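You operate a simulated robot arm through the tools that you are given. There is no shell and no other tool. Be economical: measure what you need, move in short steps, check, and stop when the job is done.

You run a simulated robot arm. Do the job below in one go: nothing can be reset, and whatever is moved stays where it is left.

Task
Pack the 90 ml and 50 ml travel jars in the wash case and put the lid on.
Fine: rest the lid on the table meanwhile.

Only the result counts: the job must be done as asked and must still hold three seconds after the hand-in. Knocking over, shifting, dropping, spilling or breaking anything else fails it. A push-on lid holds only when it is set on centred and level and pressed home; a screw cap is set on level and turned clockwise until tight.

Robot
A 7-joint arm with a two-finger parallel gripper, fixed in place. Base frame: the origin is at the foot of the arm, x ahead of it, y to its left, z up; the work surface is at about z = 0.76. Units: m, rad, N and s.
With the tool pointing down near the work surface it reaches from about 0.2 to 0.68 m from the base axis. Its first joint turns from -1.152 to 1.152 rad. Payload 2.4 kg.
The TCP is the grasp point between the finger pads, 0.03 m short of the fingertips. In the tool frame z runs along the fingers and y along their closing line. Largest opening 0.094 m; finger width 0.028, thickness 0.01; the body of the gripper, 0.05 by 0.096 m, starts 0.055 m behind the TCP.
Orientation is told as [roll, pitch, yaw] about the base's x, y, z axes, in that order, counted from this pose: with the fingers straight down and closing along the base's y, the tool's x points along the base's -x, its y along +y and its z along -z.

Tools
- The arm moves only by the tool move_arm. Its argument "steps" is text: rows parted by semicolons, each of 7 numbers parted by spaces: the gripper command, from -1 (fully open) to 1 (shut), values between in proportion, then the shift along the tool's x, y, z in units of 300 mm (1.0 is 300 mm), then the turn, a rotation vector about the tool's x, y, z in units of 180 degrees (1.0 is 180 degrees). In form: grip dx dy dz ax ay az; .... A call has 1 to 12 rows; each row is the pose to reach, as a shift and turn from the pose commanded when the call began, along the tool's axes at that moment. A call with a number of a shift or a turn outside -1 to 1 is refused whole. A row lasts 0.2 s, in which the tool goes at most 0.05 m and 0.15 rad; a call with a longer step from one row to the next is refused whole, and so is a gripper value outside its range. Where a pose cannot be reached the arm comes as near as it can. A force on the tool above 40 N (or 10 N above the force at the start of the call, whichever is more), or a blocked arm, ends the call early, and 0.2 s more pass. Each finger travels about 0.153 m/s and halts on what it meets, pressing with about 37 N; the grip force reading is that of the motor and also rises with nothing between the fingers. The clock runs only during rows and for 0.2 s after the last one: add rows that repeat a pose to give the fingers time. It gives the time, the measured TCP pose, the force on the tool (base axes), the opening and the grip force at its end, in the units of the frame above (readings bear some noise), and new pictures: "pictures" is both (left out), scene, wrist or none.
- Cameras (640 x 400 px; columns grow to the right, rows downward): "scene" is fixed at [0.0411, 0.4742, 1.4513]; the picture's right is [-0.76, -0.65, 0.00], its down [-0.33, 0.39, -0.86] and it looks along [0.55, -0.65, -0.51] (base axes); focal length 356 px, centre (320, 200). "wrist" rides on the gripper at [0.076, 0.014, -0.103] in the tool frame; the picture's right is [-0.18, 0.98, 0.00], its down [-0.75, -0.14, -0.64] and it looks along [-0.63, -0.12, 0.77] (tool axes); focal length 243 px, centre (320, 200). There is no depth. A picture from a camera that has moved, and an enlarged one, comes with that camera's place and axes in the base frame and with its lens.
- zoom(camera, box): a new picture of the part [left, top, right, bottom] of that camera's present view, enlarged. No time passes.
- job_done(): hands the job in; it is judged then, once.

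Go step by step. Nothing tells you positions but the pictures and the camera data: compare them with the known pose of the tool, close in by small moves and look again before you grip or let go. The budget is 120 turns and 170 pictures, counting those below and the enlarged ones. Unless the task says otherwise, let go and move clear before handing in, and close with one line.

The tools are called after "Call:" as name(argument=value, ...) on one line, values as JSON. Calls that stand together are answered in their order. move_arm: Moves the arm, as the interface text tells. Its arguments: {"type":"object","properties":{"steps":{"type":"string"},"pictures":{"type":"string","enum":["both","scene","wrist","none"]}},"required":["steps"]} The other tools are called the same way: zoom (camera, box) takes an enlarged picture of a part of a camera's view; job_done () hands the job in.

At the start:

```text
time_s: 0.0
tcp_pos: [0.4481, 0.0733, 1.133]
tool_rot: [0.0, 0.0, 0.001]
contact_force: [0.3, -0.5, 0.9]
grip_width: 0.094
grip_force: 0.1
```

scene: 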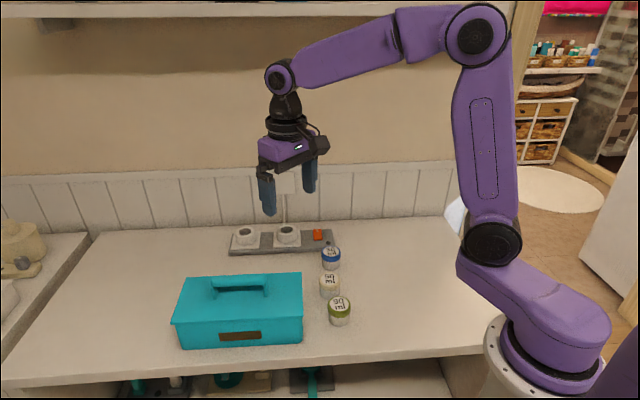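
wrist: 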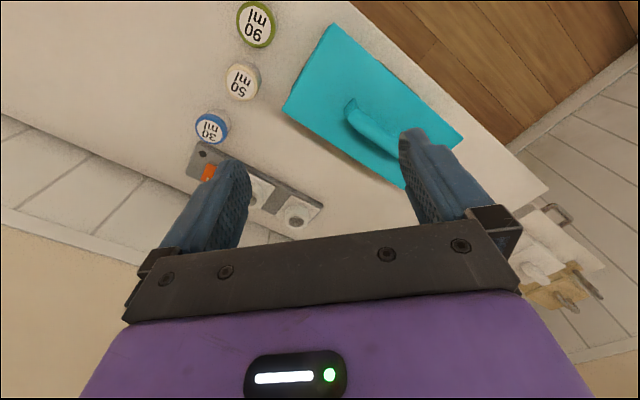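

I see the teal case with its lid on, and the three jars (90 green, 50 cream, 30 blue) to its right. I'll zoom in to measure them.

Call:
zoom(camera="scene", box=[160, 220, 370, 360])

Call:
zoom(camera="wrist", box=[180, 0, 480, 200])

```text
2.86 times, centred on (265, 290) of scene
camera zoom: at [0.0411, 0.4742, 1.4513], right [-0.76, -0.65, 0.0], down [-0.33, 0.39, -0.86], along [0.55, -0.65, -0.51], focal length 1016 px, centre (477, -57)
```

zoom: 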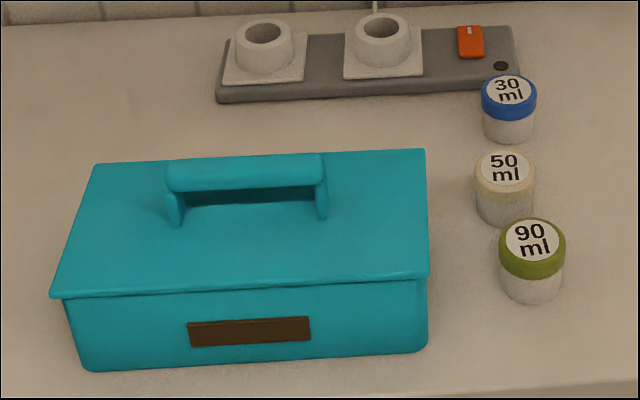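

```text
2.00 times, centred on (330, 100) of wrist
camera zoom: at [0.3727, 0.0889, 1.2343], right [0.18, 0.98, 0.0], down [0.75, -0.14, 0.64], along [0.63, -0.12, -0.77], focal length 485 px, centre (300, 400)
```

zoom: 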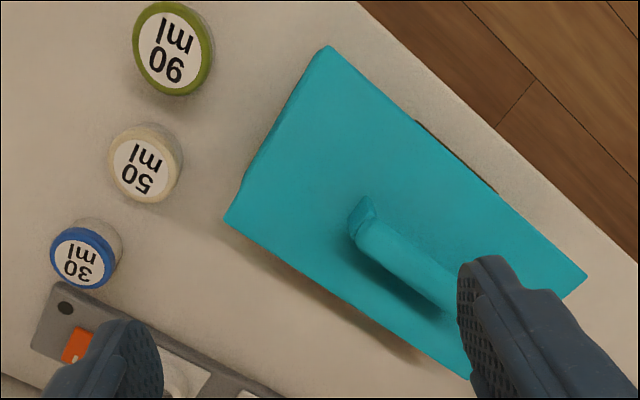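

The lid centre comes out near (0.547, 0.151), with its top at z≈0.851, the long axis at about 44.5° and the handle bar at z≈0.89. I'll check the free table on the right before choosing a spot for the lid.

Call:
zoom(camera="scene", box=[310, 200, 520, 400])

Call:
move_arm(steps="-1 -0.06 0.05 0.08 0 0 -0.04; -1 -0.12 0.1 0.16 0 0 -0.08; -1 -0.18 0.15 0.24 0 0 -0.12; -1 -0.25 0.2 0.32 0 0 -0.16; -1 -0.3 0.25 0.4 0 0 -0.2; -1 -0.329 0.259 0.48 0 0 -0.247; -1 -0.329 0.259 0.55 0 0 -0.247; -1 -0.329 0.259 0.55 0 0 -0.247")

```text
2.00 times, centred on (415, 300) of scene
camera zoom: at [0.0411, 0.4742, 1.4513], right [-0.76, -0.65, 0.0], down [-0.33, 0.39, -0.86], along [0.55, -0.65, -0.51], focal length 711 px, centre (130, 0)
```

zoom: 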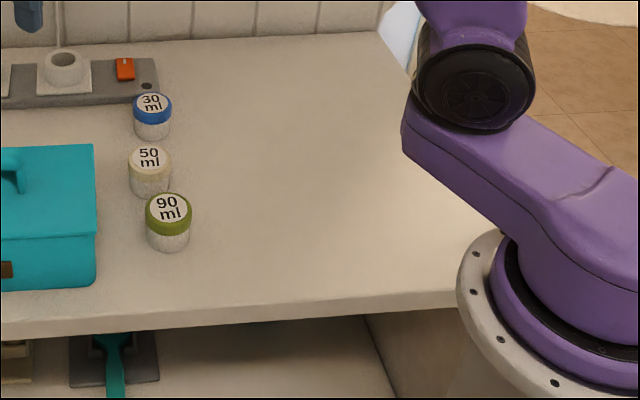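

```text
time_s: 1.8
tcp_pos: [0.548, 0.1507, 0.9657]
tool_rot: [-0.001, -0.001, 0.778]
contact_force: [-0.8, -0.2, 1.3]
grip_width: 0.0939
grip_force: 0.2
camera wrist: at [0.4836, 0.108, 1.0683], right [-0.56, 0.83, 0.0], down [0.64, 0.43, 0.64], along [0.53, 0.36, -0.77], focal length 243 px, centre (320, 200)
```

scene: 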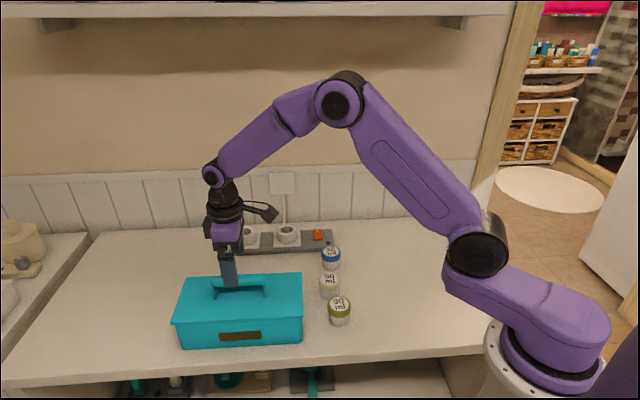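
wrist: 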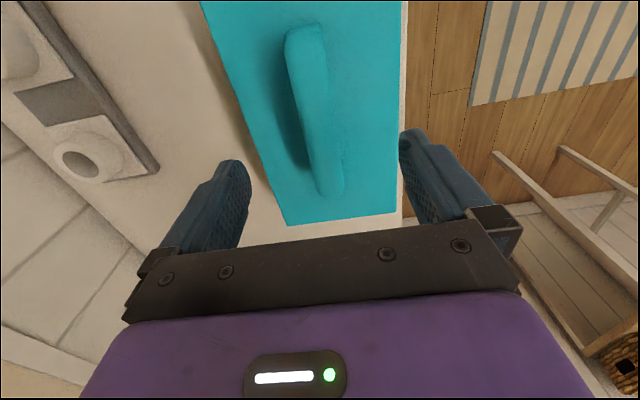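

The gripper is lined up over the handle bar. I'll descend straight down and check again before gripping.

Call:
move_arm(steps="-1 0 0 0.1 0 0 0; -1 0 0 0.2 0 0 0; -1 0 0 0.25 0 0 0; -1 0 0 0.25 0 0 0")

Call:
zoom(camera="scene", box=[160, 220, 370, 360])

```text
time_s: 2.8
tcp_pos: [0.546, 0.1517, 0.8918]
tool_rot: [0.0, -0.002, 0.776]
contact_force: [0.5, -0.1, 0.8]
grip_width: 0.0939
grip_force: 0.0
camera wrist: at [0.4824, 0.1092, 0.9943], right [-0.56, 0.83, 0.0], down [0.64, 0.43, 0.64], along [0.53, 0.36, -0.77], focal length 243 px, centre (320, 200)
```

scene: 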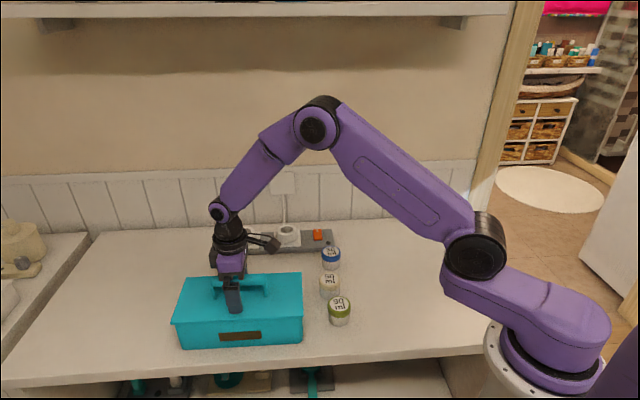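
wrist: 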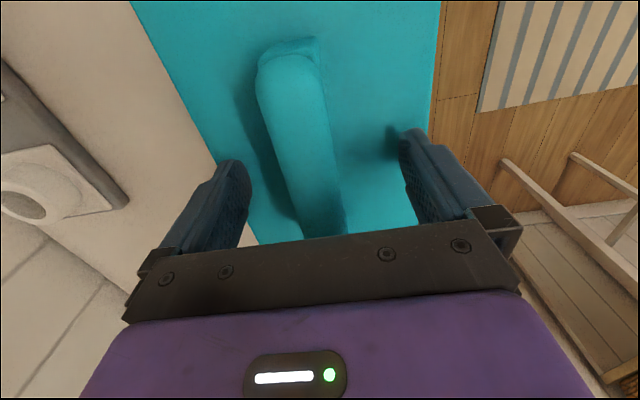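

```text
2.86 times, centred on (265, 290) of scene
camera zoom: at [0.0411, 0.4742, 1.4513], right [-0.76, -0.65, 0.0], down [-0.33, 0.39, -0.86], along [0.55, -0.65, -0.51], focal length 1016 px, centre (477, -57)
```

zoom: 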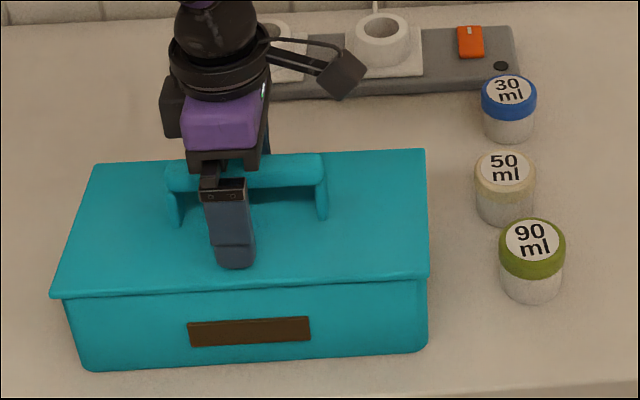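

The fingers straddle the bar with even gaps. I'll close the gripper.

Call:
move_arm(steps="0 0 0 0 0 0 0; 0.5 0 0 0 0 0 0; 1 0 0 0 0 0 0; 1 0 0 0 0 0 0; 1 0 0 0 0 0 0", pictures="wrist")

```text
time_s: 4.0
tcp_pos: [0.5473, 0.1513, 0.8924]
tool_rot: [-0.001, 0.002, 0.777]
contact_force: [-0.6, -0.2, -0.7]
grip_width: 0.0276
grip_force: 37.2
camera wrist: at [0.4824, 0.1093, 0.9945], right [-0.56, 0.83, 0.0], down [0.64, 0.43, 0.64], along [0.53, 0.36, -0.77], focal length 243 px, centre (320, 200)
```

wrist: 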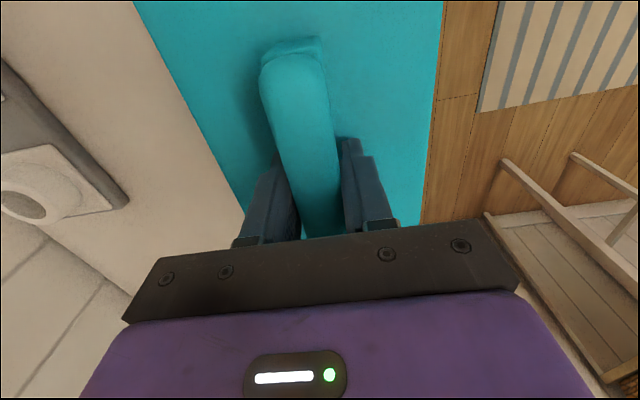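

I have a firm grip on the bar. I'll lift slowly.

Call:
move_arm(steps="1 0 0 -0.02 0 0 0; 1 0 0 -0.05 0 0 0; 1 0 0 -0.1 0 0 0; 1 0 0 -0.16 0 0 0; 1 0 0 -0.24 0 0 0; 1 0 0 -0.34 0 0 0; 1 0 0 -0.44 0 0 0; 1 0 0 -0.5 0 0 0; 1 0 0 -0.5 0 0 0")

```text
time_s: 6.0
tcp_pos: [0.5465, 0.1504, 1.0412]
tool_rot: [0.001, 0.001, 0.778]
contact_force: [-0.7, -0.1, -0.7]
grip_width: 0.0273
grip_force: 36.8
camera wrist: at [0.4838, 0.1083, 1.1428], right [-0.56, 0.83, 0.0], down [0.64, 0.43, 0.64], along [0.53, 0.36, -0.77], focal length 243 px, centre (320, 200)
```

scene: 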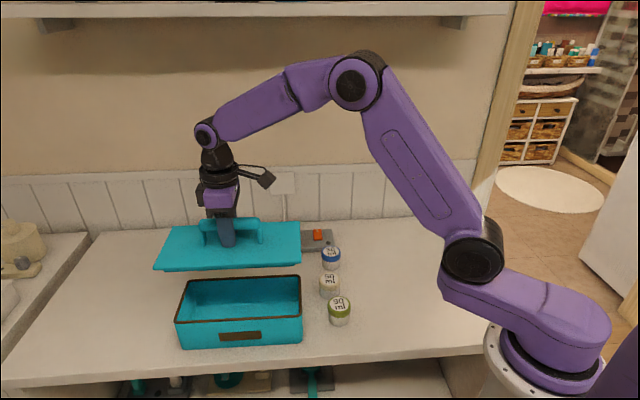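
wrist: 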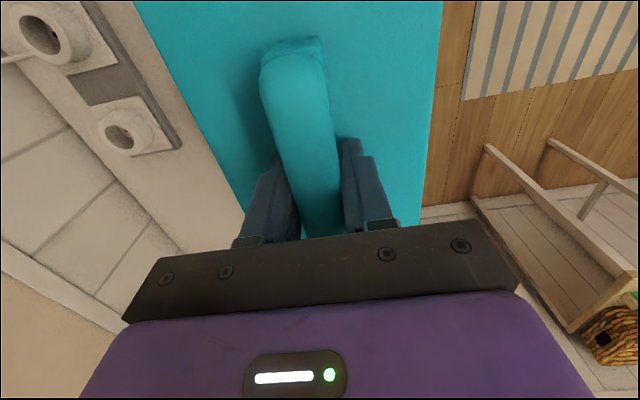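

The lid is off and the case is open. I'll carry the lid to the free table on the right, turned so that its long side points away from the arm, around (0.345, −0.194).

Call:
move_arm(steps="1 0.107 -0.029 0 0 0 0.0417; 1 0.214 -0.058 0 0 0 0.0833; 1 0.321 -0.087 0 0 0 0.125; 1 0.429 -0.116 0 0 0 0.1667; 1 0.536 -0.145 0 0 0 0.2083; 1 0.643 -0.174 0 0 0 0.25; 1 0.643 -0.174 0 0 0 0.25", pictures="scene")

```text
time_s: 7.6
tcp_pos: [0.4456, -0.0196, 1.0443]
tool_rot: [-0.001, 0.0, -0.01]
contact_force: [-0.1, 0.3, -1.0]
grip_width: 0.0276
grip_force: 37.4
```

scene: 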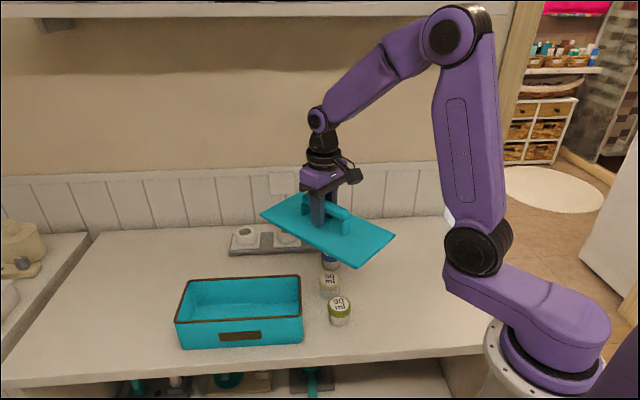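

Call:
move_arm(steps="1 0.056 -0.096 0 0 0 0.0417; 1 0.112 -0.192 0 0 0 0.0833; 1 0.168 -0.287 0 0 0 0.125; 1 0.225 -0.383 0 0 0 0.1667; 1 0.281 -0.479 0 0 0 0.2083; 1 0.337 -0.575 0 0 0 0.25; 1 0.337 -0.575 0 0 0 0.25")

```text
time_s: 9.2
tcp_pos: [0.3435, -0.1907, 1.0401]
tool_rot: [0.0, 0.0, -0.796]
contact_force: [0.2, -0.1, -2.0]
grip_width: 0.0276
grip_force: 37.3
camera wrist: at [0.3013, -0.126, 1.1429], right [0.83, 0.56, 0.0], down [0.43, -0.64, 0.64], along [0.36, -0.53, -0.77], focal length 243 px, centre (320, 200)
```

scene: 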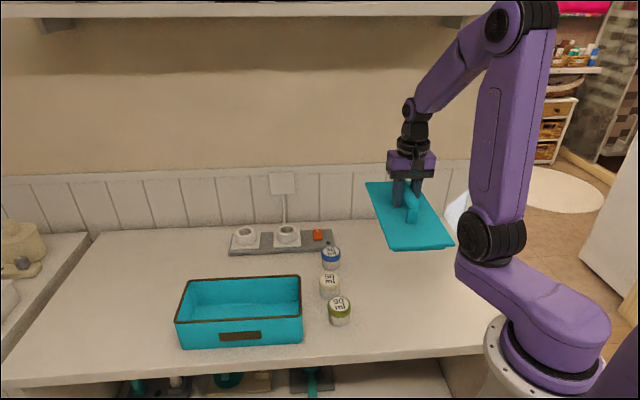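
wrist: 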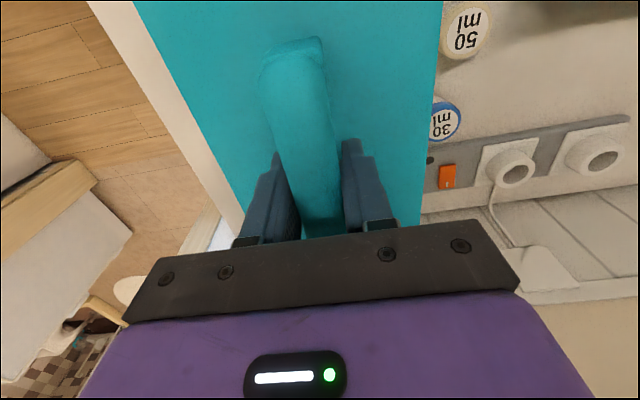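

There's good clearance here. I'll lower the lid, slowly near the table.

Call:
move_arm(steps="1 0 0 0.12 0 0 0; 1 0 0 0.25 0 0 0; 1 0 0 0.38 0 0 0; 1 0 0 0.5 0 0 0; 1 0 0 0.6 0 0 0; 1 0 0 0.65 0 0 0; 1 0 0 0.65 0 0 0", pictures="both")

Call:
zoom(camera="scene", box=[310, 180, 520, 320])

```text
time_s: 10.8
tcp_pos: [0.3426, -0.191, 0.8474]
tool_rot: [-0.001, 0.0, -0.794]
contact_force: [-0.5, 0.0, -0.4]
grip_width: 0.028
grip_force: 37.2
camera wrist: at [0.3015, -0.1256, 0.9488], right [0.83, 0.56, 0.0], down [0.43, -0.64, 0.64], along [0.36, -0.53, -0.77], focal length 243 px, centre (320, 200)
```

scene: 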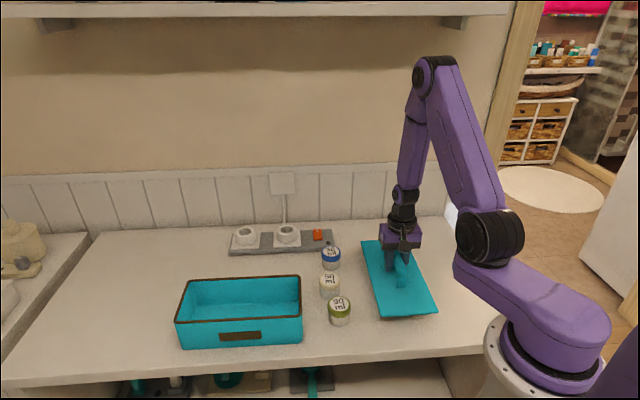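
wrist: 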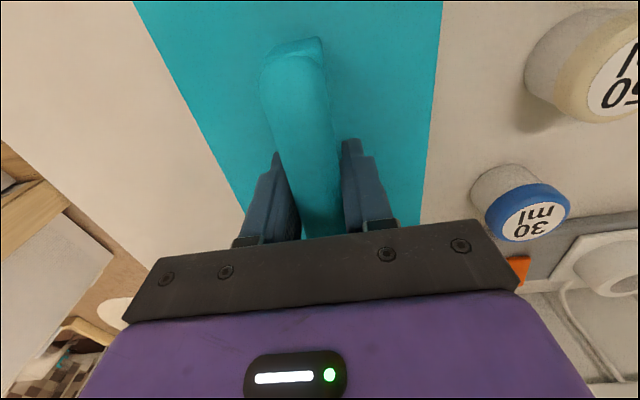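

```text
2.86 times, centred on (415, 250) of scene
camera zoom: at [0.0411, 0.4742, 1.4513], right [-0.76, -0.65, 0.0], down [-0.33, 0.39, -0.86], along [0.55, -0.65, -0.51], focal length 1016 px, centre (49, 57)
```

zoom: 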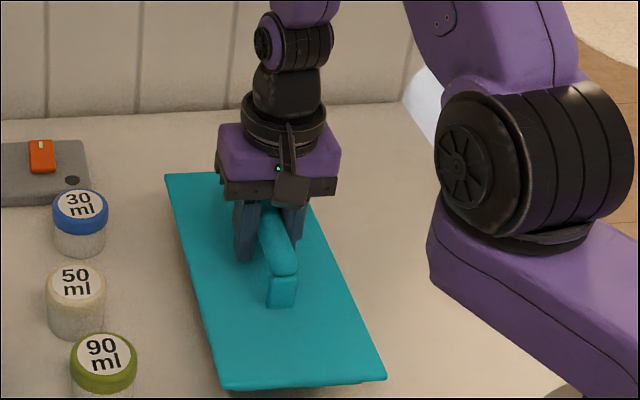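

It's close to the table now, so I'll go down in fine steps and watch the force.

Call:
move_arm(steps="1 0 0 0.013 0 0 0; 1 0 0 0.026 0 0 0; 1 0 0 0.04 0 0 0; 1 0 0 0.05 0 0 0; 1 0 0 0.06 0 0 0; 1 0 0 0.06 0 0 0", pictures="none")

Call:
zoom(camera="scene", box=[310, 180, 520, 320])

```text
time_s: 12.2
tcp_pos: [0.3436, -0.1909, 0.8302]
tool_rot: [-0.001, 0.002, -0.794]
contact_force: [-0.5, -1.3, -1.7]
grip_width: 0.0276
grip_force: 37.1
```

```text
2.86 times, centred on (415, 250) of scene
camera zoom: at [0.0411, 0.4742, 1.4513], right [-0.76, -0.65, 0.0], down [-0.33, 0.39, -0.86], along [0.55, -0.65, -0.51], focal length 1016 px, centre (49, 57)
```

zoom: 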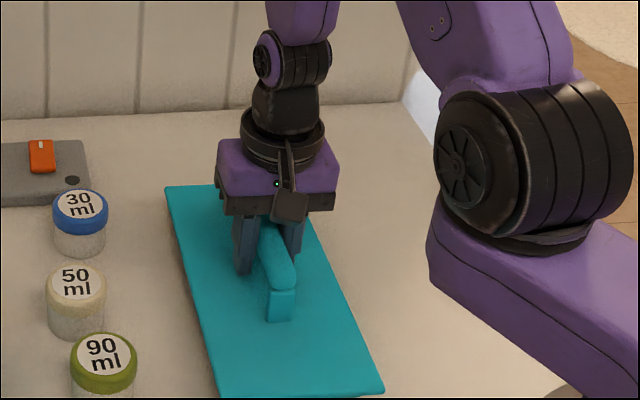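

Call:
move_arm(steps="1 0 0 0.01 0 0 0; 1 0 0 0.02 0 0 0; 1 0 0 0.027 0 0 0; 1 0 0 0.027 0 0 0", pictures="none")

Call:
zoom(camera="scene", box=[340, 220, 460, 340])

```text
time_s: 13.2
tcp_pos: [0.3425, -0.1908, 0.8223]
tool_rot: [-0.001, -0.001, -0.794]
contact_force: [-0.6, 0.0, -0.8]
grip_width: 0.0281
grip_force: 37.2
```

```text
3.33 times, centred on (400, 280) of scene
camera zoom: at [0.0411, 0.4742, 1.4513], right [-0.76, -0.65, 0.0], down [-0.33, 0.39, -0.86], along [0.55, -0.65, -0.51], focal length 1185 px, centre (53, -67)
```

zoom: 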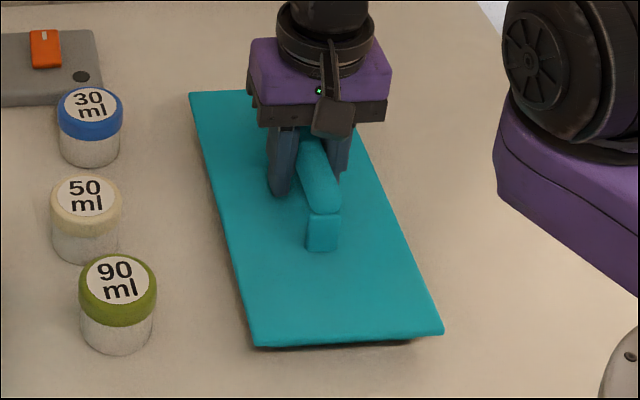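

Call:
move_arm(steps="1 0 0 0.007 0 0 0; 1 0 0 0.013 0 0 0; 1 0 0 0.02 0 0 0; 1 0 0 0.02 0 0 0", pictures="none")

Call:
zoom(camera="scene", box=[340, 220, 460, 340])

```text
time_s: 13.7
tcp_pos: [0.3433, -0.1923, 0.8202]
tool_rot: [0.001, 0.001, -0.794]
contact_force: [-2.6, 1.2, 11.7]
grip_width: 0.0276
grip_force: 36.9
stopped in row 2: the force on the tool passed its limit (the readings are from after the stop); the commanded pose is now the measured one
```

```text
3.33 times, centred on (400, 280) of scene
camera zoom: at [0.0409, 0.4743, 1.4513], right [-0.76, -0.65, 0.0], down [-0.33, 0.39, -0.86], along [0.56, -0.65, -0.51], focal length 1185 px, centre (53, -67)
```

zoom: 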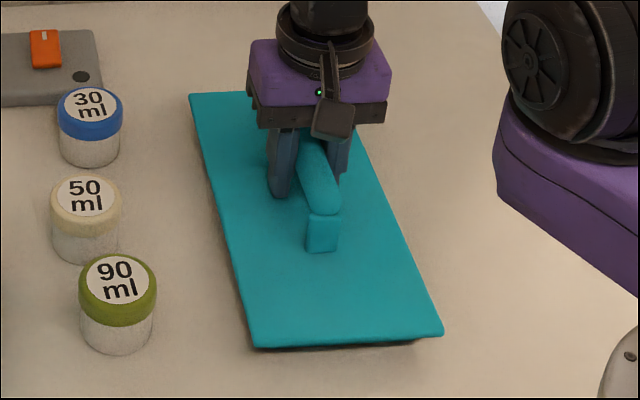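

The lid is resting on the table, with contact at TCP z≈0.820. I'll release it and rise.

Call:
move_arm(steps="0.2 0 0 0 0 0 0; -0.3 0 0 0 0 0 0; -0.3 0 0 0 0 0 0; -0.3 0 0 -0.04 0 0 0; -0.3 0 0 -0.15 0 0 0; -0.3 0 0 -0.3 0 0 0; -0.3 0 0 -0.45 0 0 0; -0.3 0 0 -0.6 0 0 0; -0.3 0 0 -0.6 0 0 0")

Call:
zoom(camera="scene", box=[160, 220, 460, 360])

```text
time_s: 15.7
tcp_pos: [0.3393, -0.1938, 1.0006]
tool_rot: [0.001, 0.002, -0.796]
contact_force: [-0.7, 0.3, 0.1]
grip_width: 0.0611
grip_force: 0.1
camera wrist: at [0.2973, -0.1292, 1.1038], right [0.83, 0.56, 0.0], down [0.43, -0.64, 0.64], along [0.36, -0.53, -0.77], focal length 243 px, centre (320, 200)
```

scene: 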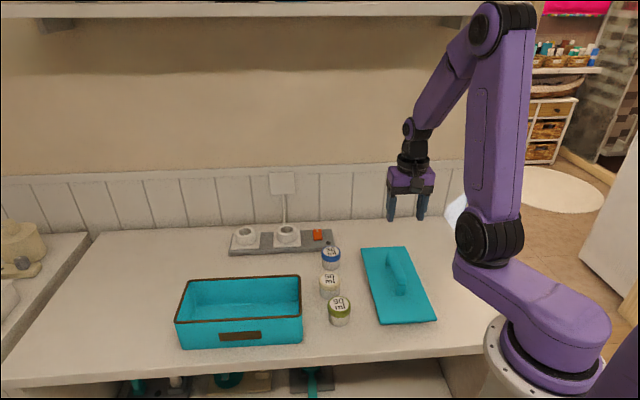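
wrist: 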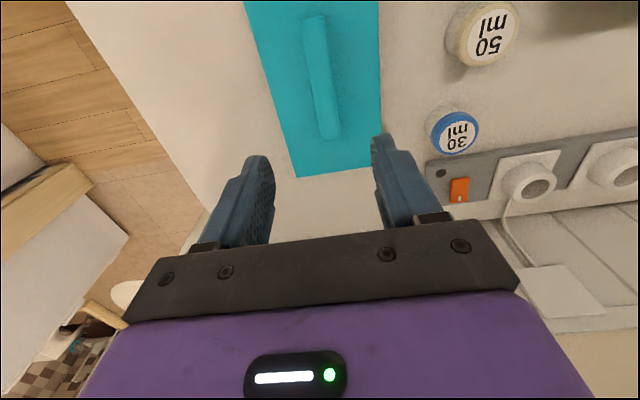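

```text
2.13 times, centred on (310, 290) of scene
camera zoom: at [0.0411, 0.4742, 1.4513], right [-0.76, -0.65, 0.0], down [-0.33, 0.39, -0.86], along [0.55, -0.65, -0.51], focal length 758 px, centre (341, 8)
```

zoom: 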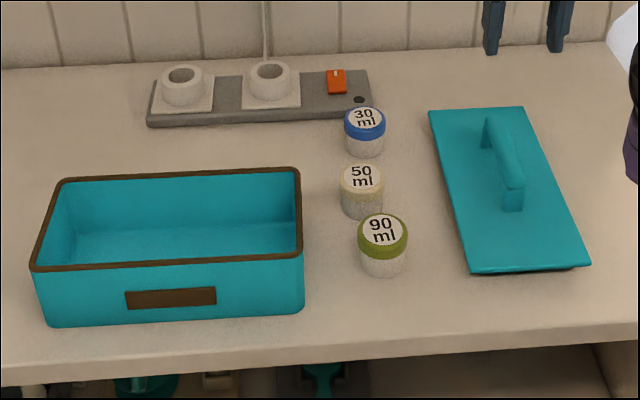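

The lid lies flat. The 90 ml jar is near (0.388, −0.010). I'll hover over it with the fingers open, closing across the row of jars.

Call:
move_arm(steps="-0.9 0.082 0.134 0 0 0 0; -0.9 0.164 0.268 0 0 0 0; -0.9 0.246 0.402 0.1 0 0 0; -0.9 0.328 0.536 0.2 0 0 0; -0.9 0.328 0.536 0.3 0 0 0; -0.9 0.328 0.536 0.3 0 0 0")

Call:
zoom(camera="scene", box=[280, 200, 400, 340])

```text
refused: row 3 steps farther than a row can; nothing moved
```

```text
2.86 times, centred on (340, 270) of scene
camera zoom: at [0.0411, 0.4742, 1.4513], right [-0.76, -0.65, 0.0], down [-0.33, 0.39, -0.86], along [0.55, -0.65, -0.51], focal length 1016 px, centre (263, 0)
```

zoom: 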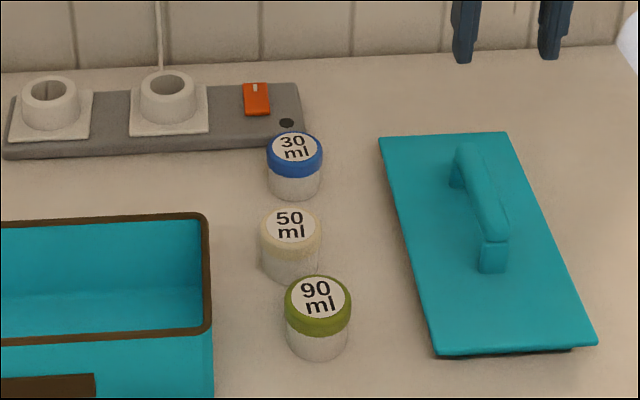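

One row's step was too long, so I'll resend it with smaller steps.

Call:
move_arm(steps="-0.9 0.06 0.1 0 0 0 0; -0.9 0.12 0.2 0 0 0 0; -0.9 0.18 0.3 0 0 0 0; -0.9 0.24 0.4 0.06 0 0 0; -0.9 0.3 0.5 0.12 0 0 0; -0.9 0.328 0.536 0.22 0 0 0; -0.9 0.328 0.536 0.3 0 0 0; -0.9 0.328 0.536 0.3 0 0 0")

Call:
zoom(camera="wrist", box=[180, 0, 500, 220])

```text
time_s: 17.5
tcp_pos: [0.3891, -0.0068, 0.9088]
tool_rot: [-0.001, -0.001, -0.793]
contact_force: [-1.1, -0.3, 0.6]
grip_width: 0.0893
grip_force: 0.1
camera wrist: at [0.3467, 0.0583, 1.0114], right [0.83, 0.56, 0.0], down [0.43, -0.64, 0.64], along [0.36, -0.53, -0.77], focal length 243 px, centre (320, 200)
```

scene: 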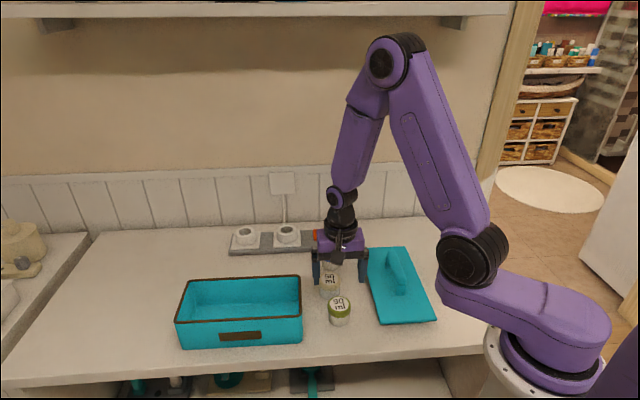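
wrist: 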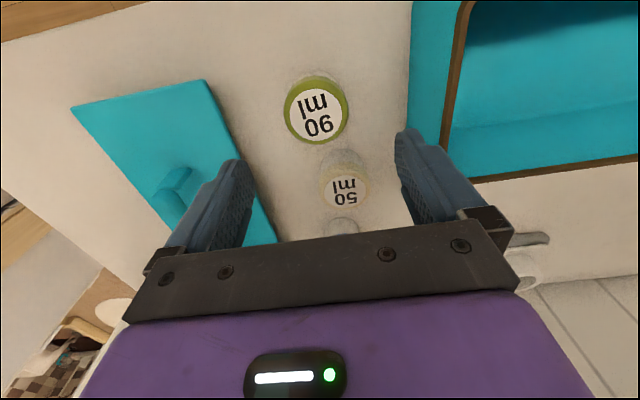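

```text
1.82 times, centred on (340, 110) of wrist
camera zoom: at [0.3467, 0.0583, 1.0114], right [0.83, 0.56, 0.0], down [0.43, -0.64, 0.64], along [0.36, -0.53, -0.77], focal length 441 px, centre (284, 364)
```

zoom: 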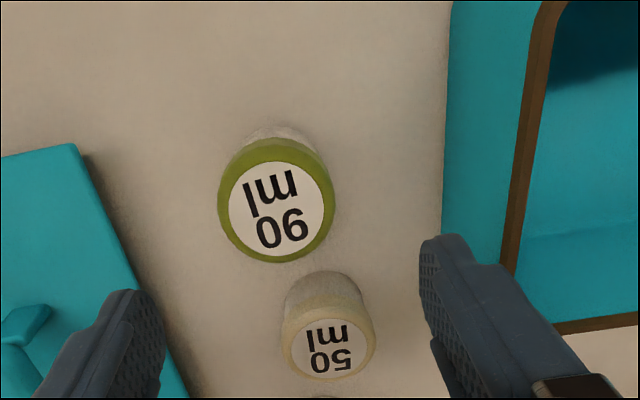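

The tool is within a couple of millimetres of the 90 ml jar's axis. I'll descend and grip.

Call:
move_arm(steps="-0.9 0 0 0.1 0 0 0; -0.9 0 0 0.2 0 0 0; -0.9 0 0 0.3 0 0 0; -0.9 0 0 0.373 0 0 0; -0.9 0 0 0.373 0 0 0; 0 0 0 0.373 0 0 0; 1 0 0 0.373 0 0 0; 1 0 0 0.373 0 0 0; 1 0 0 0.373 0 0 0")

Call:
zoom(camera="scene", box=[280, 200, 400, 340])

```text
time_s: 19.5
tcp_pos: [0.3893, -0.0097, 0.7982]
tool_rot: [0.001, 0.001, -0.794]
contact_force: [-0.2, 0.7, -0.2]
grip_width: 0.056
grip_force: 36.8
camera wrist: at [0.3484, 0.0552, 0.9012], right [0.83, 0.56, 0.0], down [0.43, -0.64, 0.64], along [0.36, -0.53, -0.77], focal length 243 px, centre (320, 200)
```

scene: 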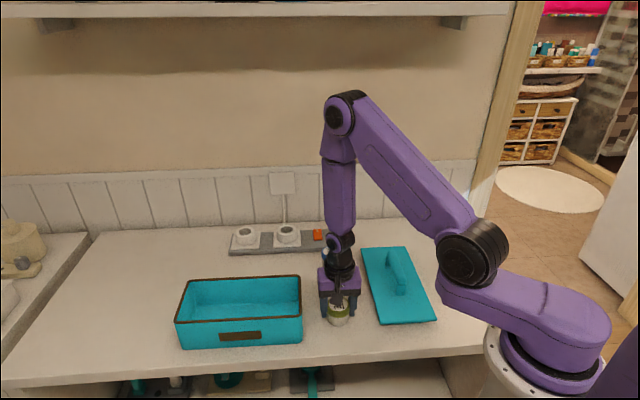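
wrist: 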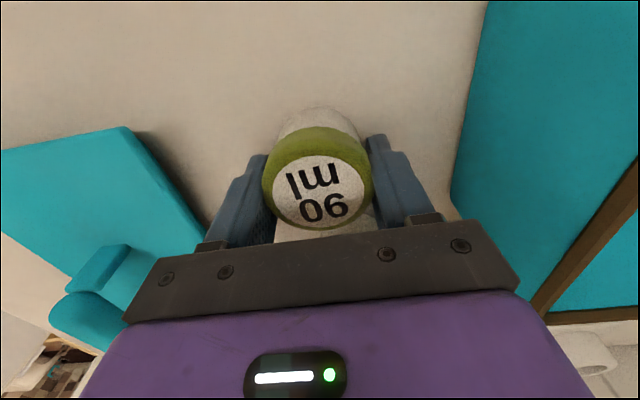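

```text
2.86 times, centred on (340, 270) of scene
camera zoom: at [0.0411, 0.4742, 1.4513], right [-0.76, -0.65, 0.0], down [-0.33, 0.39, -0.86], along [0.55, -0.65, -0.51], focal length 1016 px, centre (263, 0)
```

zoom: 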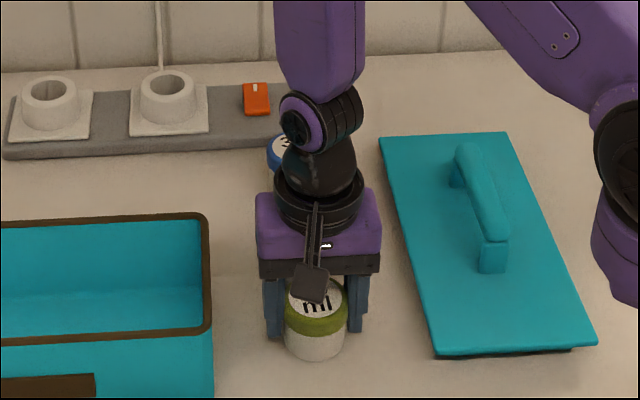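

I have the 90 ml jar. I'll lift it clear of the rim, then carry it over the far half of the case.

Call:
move_arm(steps="1 0 0 -0.08 0 0 0; 1 0 0 -0.2 0 0 0; 1 0 0 -0.33 0 0 0; 1 0 0 -0.45 0 0 0; 1 0.002 0.14 -0.45 0 0 0; 1 0.004 0.29 -0.45 0 0 0; 1 0.006 0.44 -0.45 0 0 0; 1 0.008 0.59 -0.45 0 0 0; 1 0.01 0.74 -0.45 0 0 0; 1 0.012 0.87 -0.45 0 0 0; 1 0.012 0.926 -0.45 0 0 0; 1 0.012 0.926 -0.45 0 0 0")

Call:
zoom(camera="scene", box=[160, 200, 370, 360])

```text
time_s: 22.1
tcp_pos: [0.5832, 0.192, 0.9297]
tool_rot: [-0.001, 0.002, -0.793]
contact_force: [0.1, 0.1, -0.7]
grip_width: 0.0556
grip_force: 37.0
camera wrist: at [0.5408, 0.2568, 1.0321], right [0.83, 0.56, 0.0], down [0.43, -0.64, 0.64], along [0.36, -0.53, -0.77], focal length 243 px, centre (320, 200)
```

scene: 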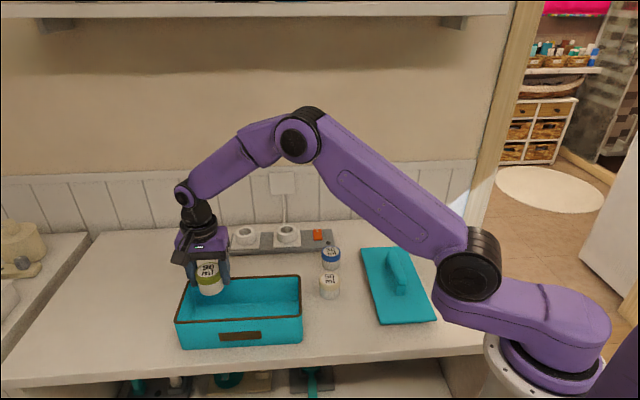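
wrist: 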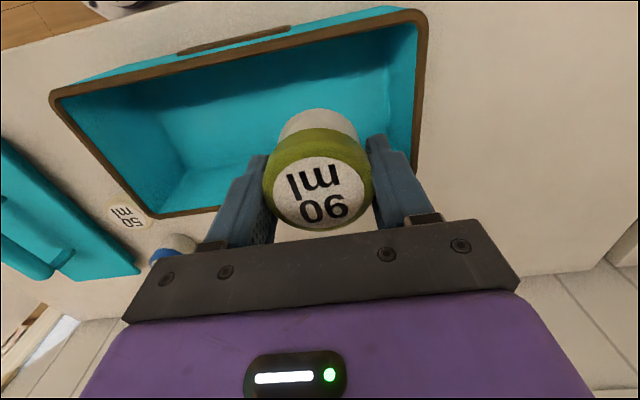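

```text
2.50 times, centred on (265, 280) of scene
camera zoom: at [0.0411, 0.4742, 1.4513], right [-0.76, -0.65, 0.0], down [-0.33, 0.39, -0.86], along [0.55, -0.65, -0.51], focal length 889 px, centre (458, 0)
```

zoom: 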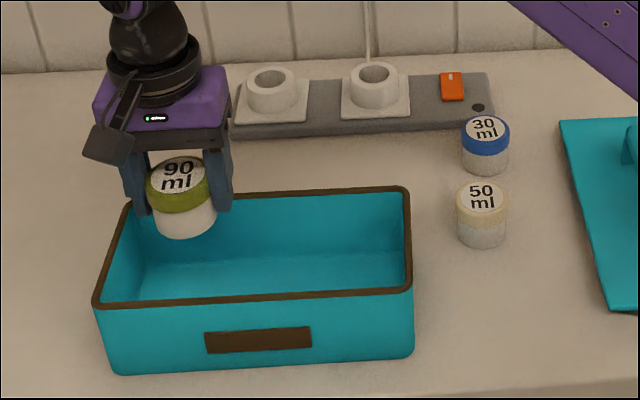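

The jar is over the interior. I'll lower it, slowly near the floor.

Call:
move_arm(steps="1 0 0 0.1 0 0 0; 1 0 0 0.2 0 0 0; 1 0 0 0.3 0 0 0; 1 0 0 0.37 0 0 0; 1 0 0 0.385 0 0 0; 1 0 0 0.4 0 0 0; 1 0 0 0.41 0 0 0; 1 0 0 0.42 0 0 0; 1 0 0 0.43 0 0 0; 1 0 0 0.438 0 0 0; 1 0 0 0.438 0 0 0")

Call:
zoom(camera="scene", box=[160, 230, 320, 360])

```text
time_s: 24.5
tcp_pos: [0.5846, 0.1886, 0.803]
tool_rot: [0.002, -0.001, -0.795]
contact_force: [-10.2, -3.7, 34.1]
grip_width: 0.0558
grip_force: 36.9
camera wrist: at [0.5419, 0.2538, 0.9056], right [0.83, 0.56, 0.0], down [0.43, -0.64, 0.64], along [0.36, -0.53, -0.77], focal length 243 px, centre (320, 200)
```

scene: 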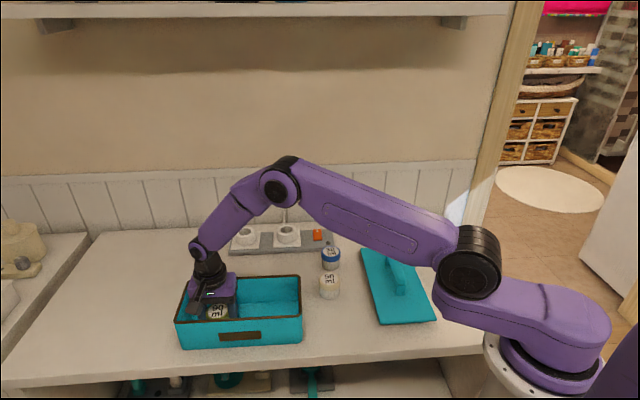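
wrist: 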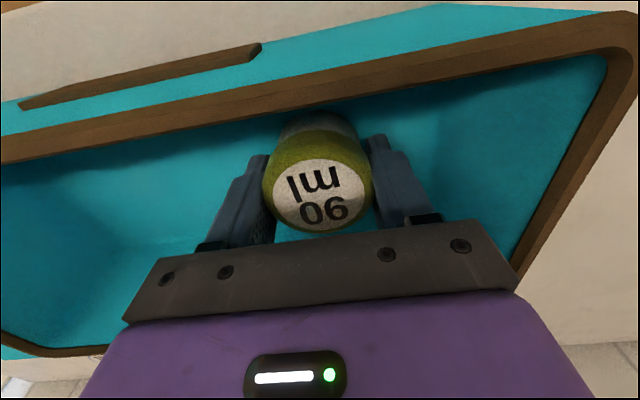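

```text
3.08 times, centred on (240, 295) of scene
camera zoom: at [0.0402, 0.4739, 1.4514], right [-0.76, -0.65, 0.0], down [-0.33, 0.39, -0.86], along [0.56, -0.65, -0.51], focal length 1094 px, centre (566, -92)
```

zoom: 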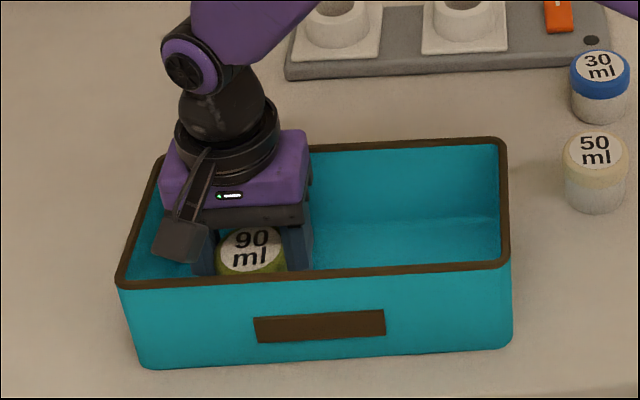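

The jar is standing on the case floor. I'll ease the pressure, open moderately, and rise.

Call:
move_arm(steps="1 0 0 -0.008 0 0 0; 1 0 0 -0.014 0 0 0; 0 0 0 -0.014 0 0 0; -0.6 0 0 -0.014 0 0 0; -0.6 0 0 -0.014 0 0 0; -0.6 0 0 -0.08 0 0 0; -0.6 0 0 -0.2 0 0 0; -0.6 0 0 -0.32 0 0 0; -0.6 0 0 -0.45 0 0 0; -0.6 0 0 -0.45 0 0 0")

Call:
zoom(camera="scene", box=[160, 200, 370, 360])

```text
time_s: 26.7
tcp_pos: [0.5861, 0.1887, 0.9325]
tool_rot: [0.001, -0.001, -0.793]
contact_force: [0.5, 0.0, 0.0]
grip_width: 0.0752
grip_force: 0.0
camera wrist: at [0.5436, 0.254, 1.0348], right [0.83, 0.56, 0.0], down [0.43, -0.64, 0.64], along [0.36, -0.53, -0.77], focal length 243 px, centre (320, 200)
```

scene: 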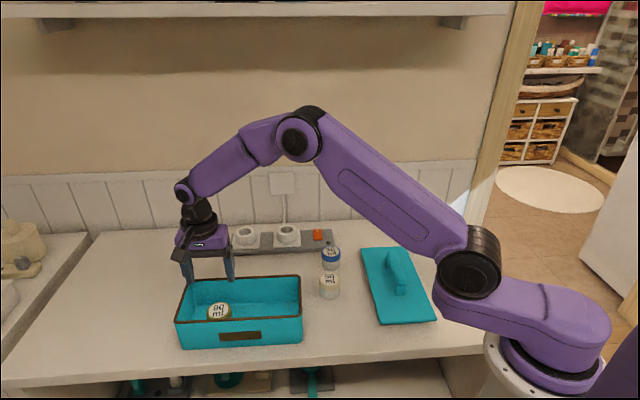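
wrist: 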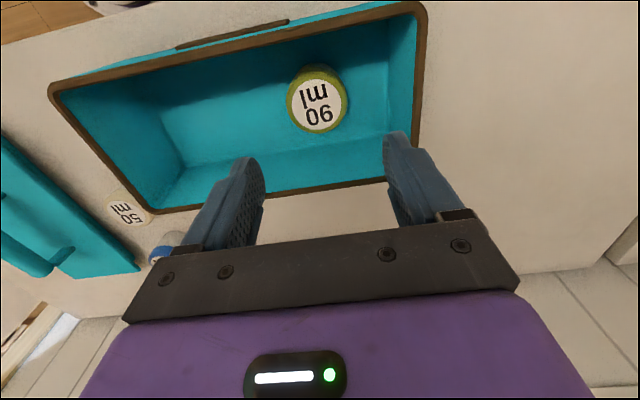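

```text
2.50 times, centred on (265, 280) of scene
camera zoom: at [0.0411, 0.4742, 1.4513], right [-0.76, -0.65, 0.0], down [-0.33, 0.39, -0.86], along [0.55, -0.65, -0.51], focal length 889 px, centre (458, 0)
```

zoom: 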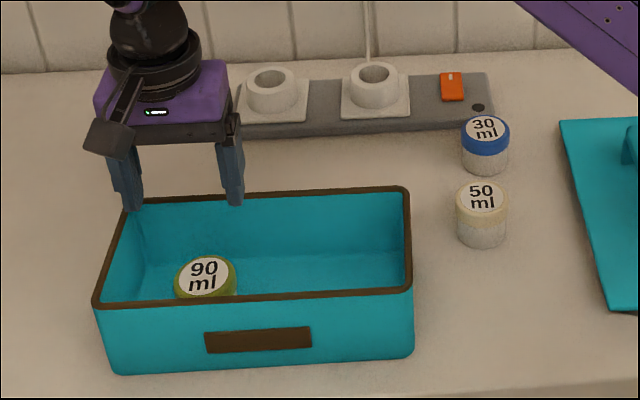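

The 90 ml jar stands upright in the case. Next I'll hover over the 50 ml jar at about (0.460, −0.060).

Call:
move_arm(steps="-0.6 -0.045 -0.13 0 0 0 0; -0.6 -0.09 -0.27 0 0 0 0; -0.6 -0.14 -0.41 0 0 0 0; -0.6 -0.19 -0.55 0 0 0 0; -0.7 -0.235 -0.69 0 0 0 0; -0.8 -0.28 -0.82 0 0 0 0; -0.8 -0.296 -0.879 0.03 0 0 0; -0.8 -0.296 -0.879 0.06 0 0 0; -0.8 -0.296 -0.879 0.06 0 0 0")

Call:
zoom(camera="wrist", box=[180, 0, 500, 220])

```text
time_s: 28.7
tcp_pos: [0.4597, -0.0604, 0.9179]
tool_rot: [0.0, 0.0, -0.794]
contact_force: [-0.3, -0.5, -0.5]
grip_width: 0.0846
grip_force: 0.0
camera wrist: at [0.4166, 0.0052, 1.0194], right [0.83, 0.56, 0.0], down [0.43, -0.64, 0.64], along [0.36, -0.53, -0.77], focal length 243 px, centre (320, 200)
```

scene: 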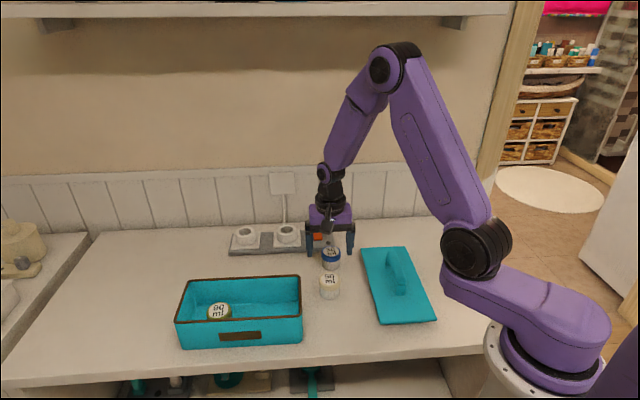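
wrist: 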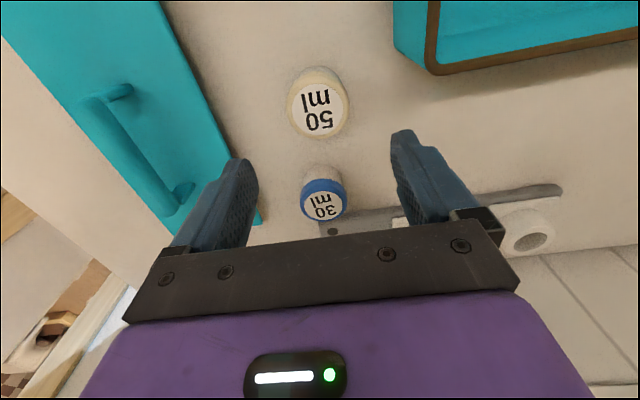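

```text
1.82 times, centred on (340, 110) of wrist
camera zoom: at [0.4166, 0.0052, 1.0194], right [0.83, 0.56, 0.0], down [0.43, -0.64, 0.64], along [0.36, -0.53, -0.77], focal length 441 px, centre (284, 364)
```

zoom: 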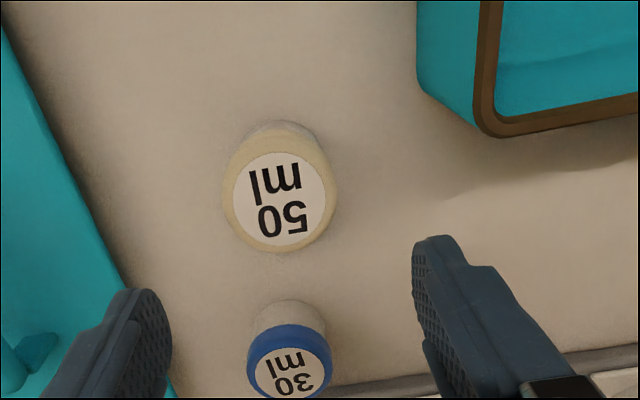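

It's well aligned. I'll descend and grip the 50 ml jar.

Call:
move_arm(steps="-0.8 0 0 0.12 0 0 0; -0.8 0 0 0.24 0 0 0; -0.8 0 0 0.34 0 0 0; -0.8 0 0 0.398 0 0 0; -0.8 0 0 0.398 0 0 0; 0 0 0 0.398 0 0 0; 1 0 0 0.398 0 0 0; 1 0 0 0.398 0 0 0; 1 0 0 0.398 0 0 0")

Call:
zoom(camera="scene", box=[280, 200, 400, 340])

```text
time_s: 30.7
tcp_pos: [0.4577, -0.0628, 0.7992]
tool_rot: [0.0, 0.0, -0.794]
contact_force: [0.5, 0.0, -0.9]
grip_width: 0.0553
grip_force: 36.8
camera wrist: at [0.4156, 0.0034, 0.9002], right [0.83, 0.56, 0.0], down [0.43, -0.64, 0.64], along [0.36, -0.53, -0.77], focal length 243 px, centre (320, 200)
```

scene: 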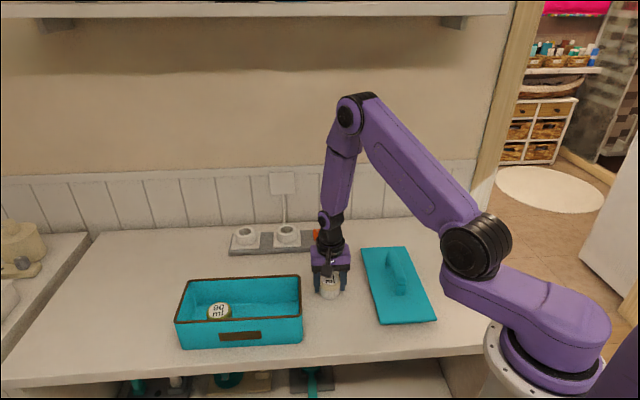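
wrist: 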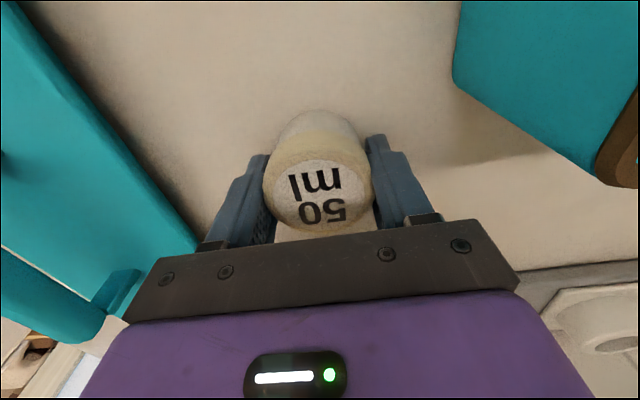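

```text
2.86 times, centred on (340, 270) of scene
camera zoom: at [0.0411, 0.4742, 1.4513], right [-0.76, -0.65, 0.0], down [-0.33, 0.39, -0.86], along [0.55, -0.65, -0.51], focal length 1016 px, centre (263, 0)
```

zoom: 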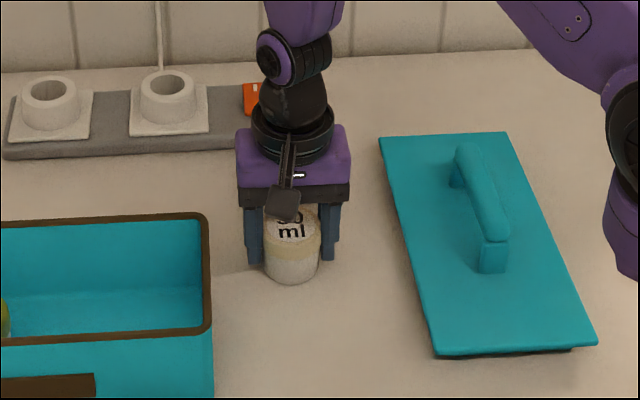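

I have the 50 ml jar. I'll lift it and carry it over the near half of the case.

Call:
move_arm(steps="1 0 0 -0.08 0 0 0; 1 0 0 -0.2 0 0 0; 1 0 0 -0.33 0 0 0; 1 0 0 -0.45 0 0 0; 1 0.05 0.083 -0.45 0 0 0; 1 0.11 0.185 -0.45 0 0 0; 1 0.18 0.3 -0.45 0 0 0; 1 0.25 0.415 -0.45 0 0 0; 1 0.297 0.497 -0.45 0 0 0; 1 0.297 0.497 -0.45 0 0 0")

Call:
zoom(camera="scene", box=[160, 200, 370, 360])

```text
time_s: 32.9
tcp_pos: [0.505, 0.1081, 0.9343]
tool_rot: [0.001, -0.001, -0.796]
contact_force: [0.2, 0.2, -1.7]
grip_width: 0.0551
grip_force: 37.2
camera wrist: at [0.4622, 0.173, 1.0362], right [0.83, 0.56, 0.0], down [0.43, -0.64, 0.64], along [0.36, -0.53, -0.77], focal length 243 px, centre (320, 200)
```

scene: 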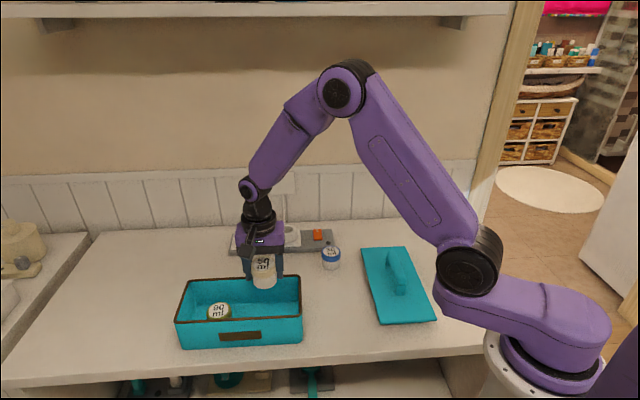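
wrist: 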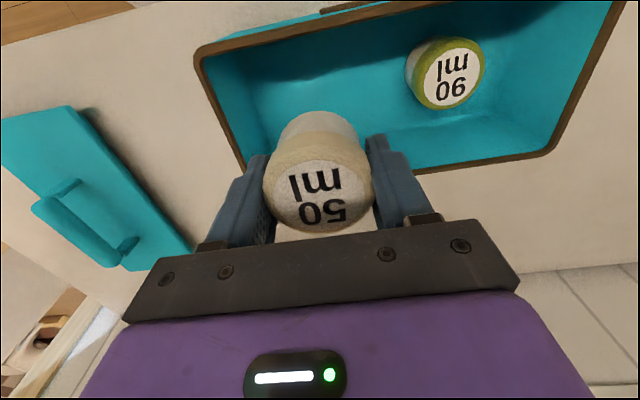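

```text
2.50 times, centred on (265, 280) of scene
camera zoom: at [0.0411, 0.4742, 1.4513], right [-0.76, -0.65, 0.0], down [-0.33, 0.39, -0.86], along [0.55, -0.65, -0.51], focal length 889 px, centre (458, 0)
```

zoom: 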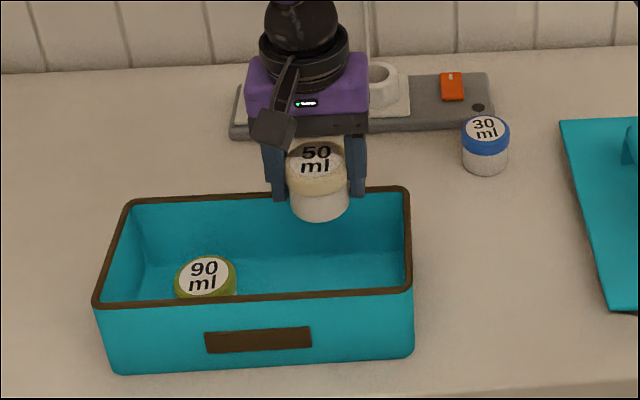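

It's centred over the near half. I'll lower it gently.

Call:
move_arm(steps="1 0 0 0.1 0 0 0; 1 0 0 0.2 0 0 0; 1 0 0 0.3 0 0 0; 1 0 0 0.36 0 0 0; 1 0 0 0.385 0 0 0; 1 0 0 0.4 0 0 0; 1 0 0 0.41 0 0 0; 1 0 0 0.42 0 0 0; 1 0 0 0.428 0 0 0; 1 0 0 0.428 0 0 0", pictures="none")

```text
time_s: 35.1
tcp_pos: [0.5029, 0.1094, 0.8057]
tool_rot: [0.0, 0.0, -0.794]
contact_force: [0.5, -0.5, -1.3]
grip_width: 0.0553
grip_force: 36.7
```

Call:
move_arm(steps="1 0 0 0.005 0 0 0; 1 0 0 0.01 0 0 0; 1 0 0 0.01 0 0 0", pictures="none")

```text
time_s: 35.9
tcp_pos: [0.5022, 0.1082, 0.804]
tool_rot: [0.002, 0.002, -0.794]
contact_force: [-5.5, -1.1, 24.4]
grip_width: 0.0551
grip_force: 36.7
```

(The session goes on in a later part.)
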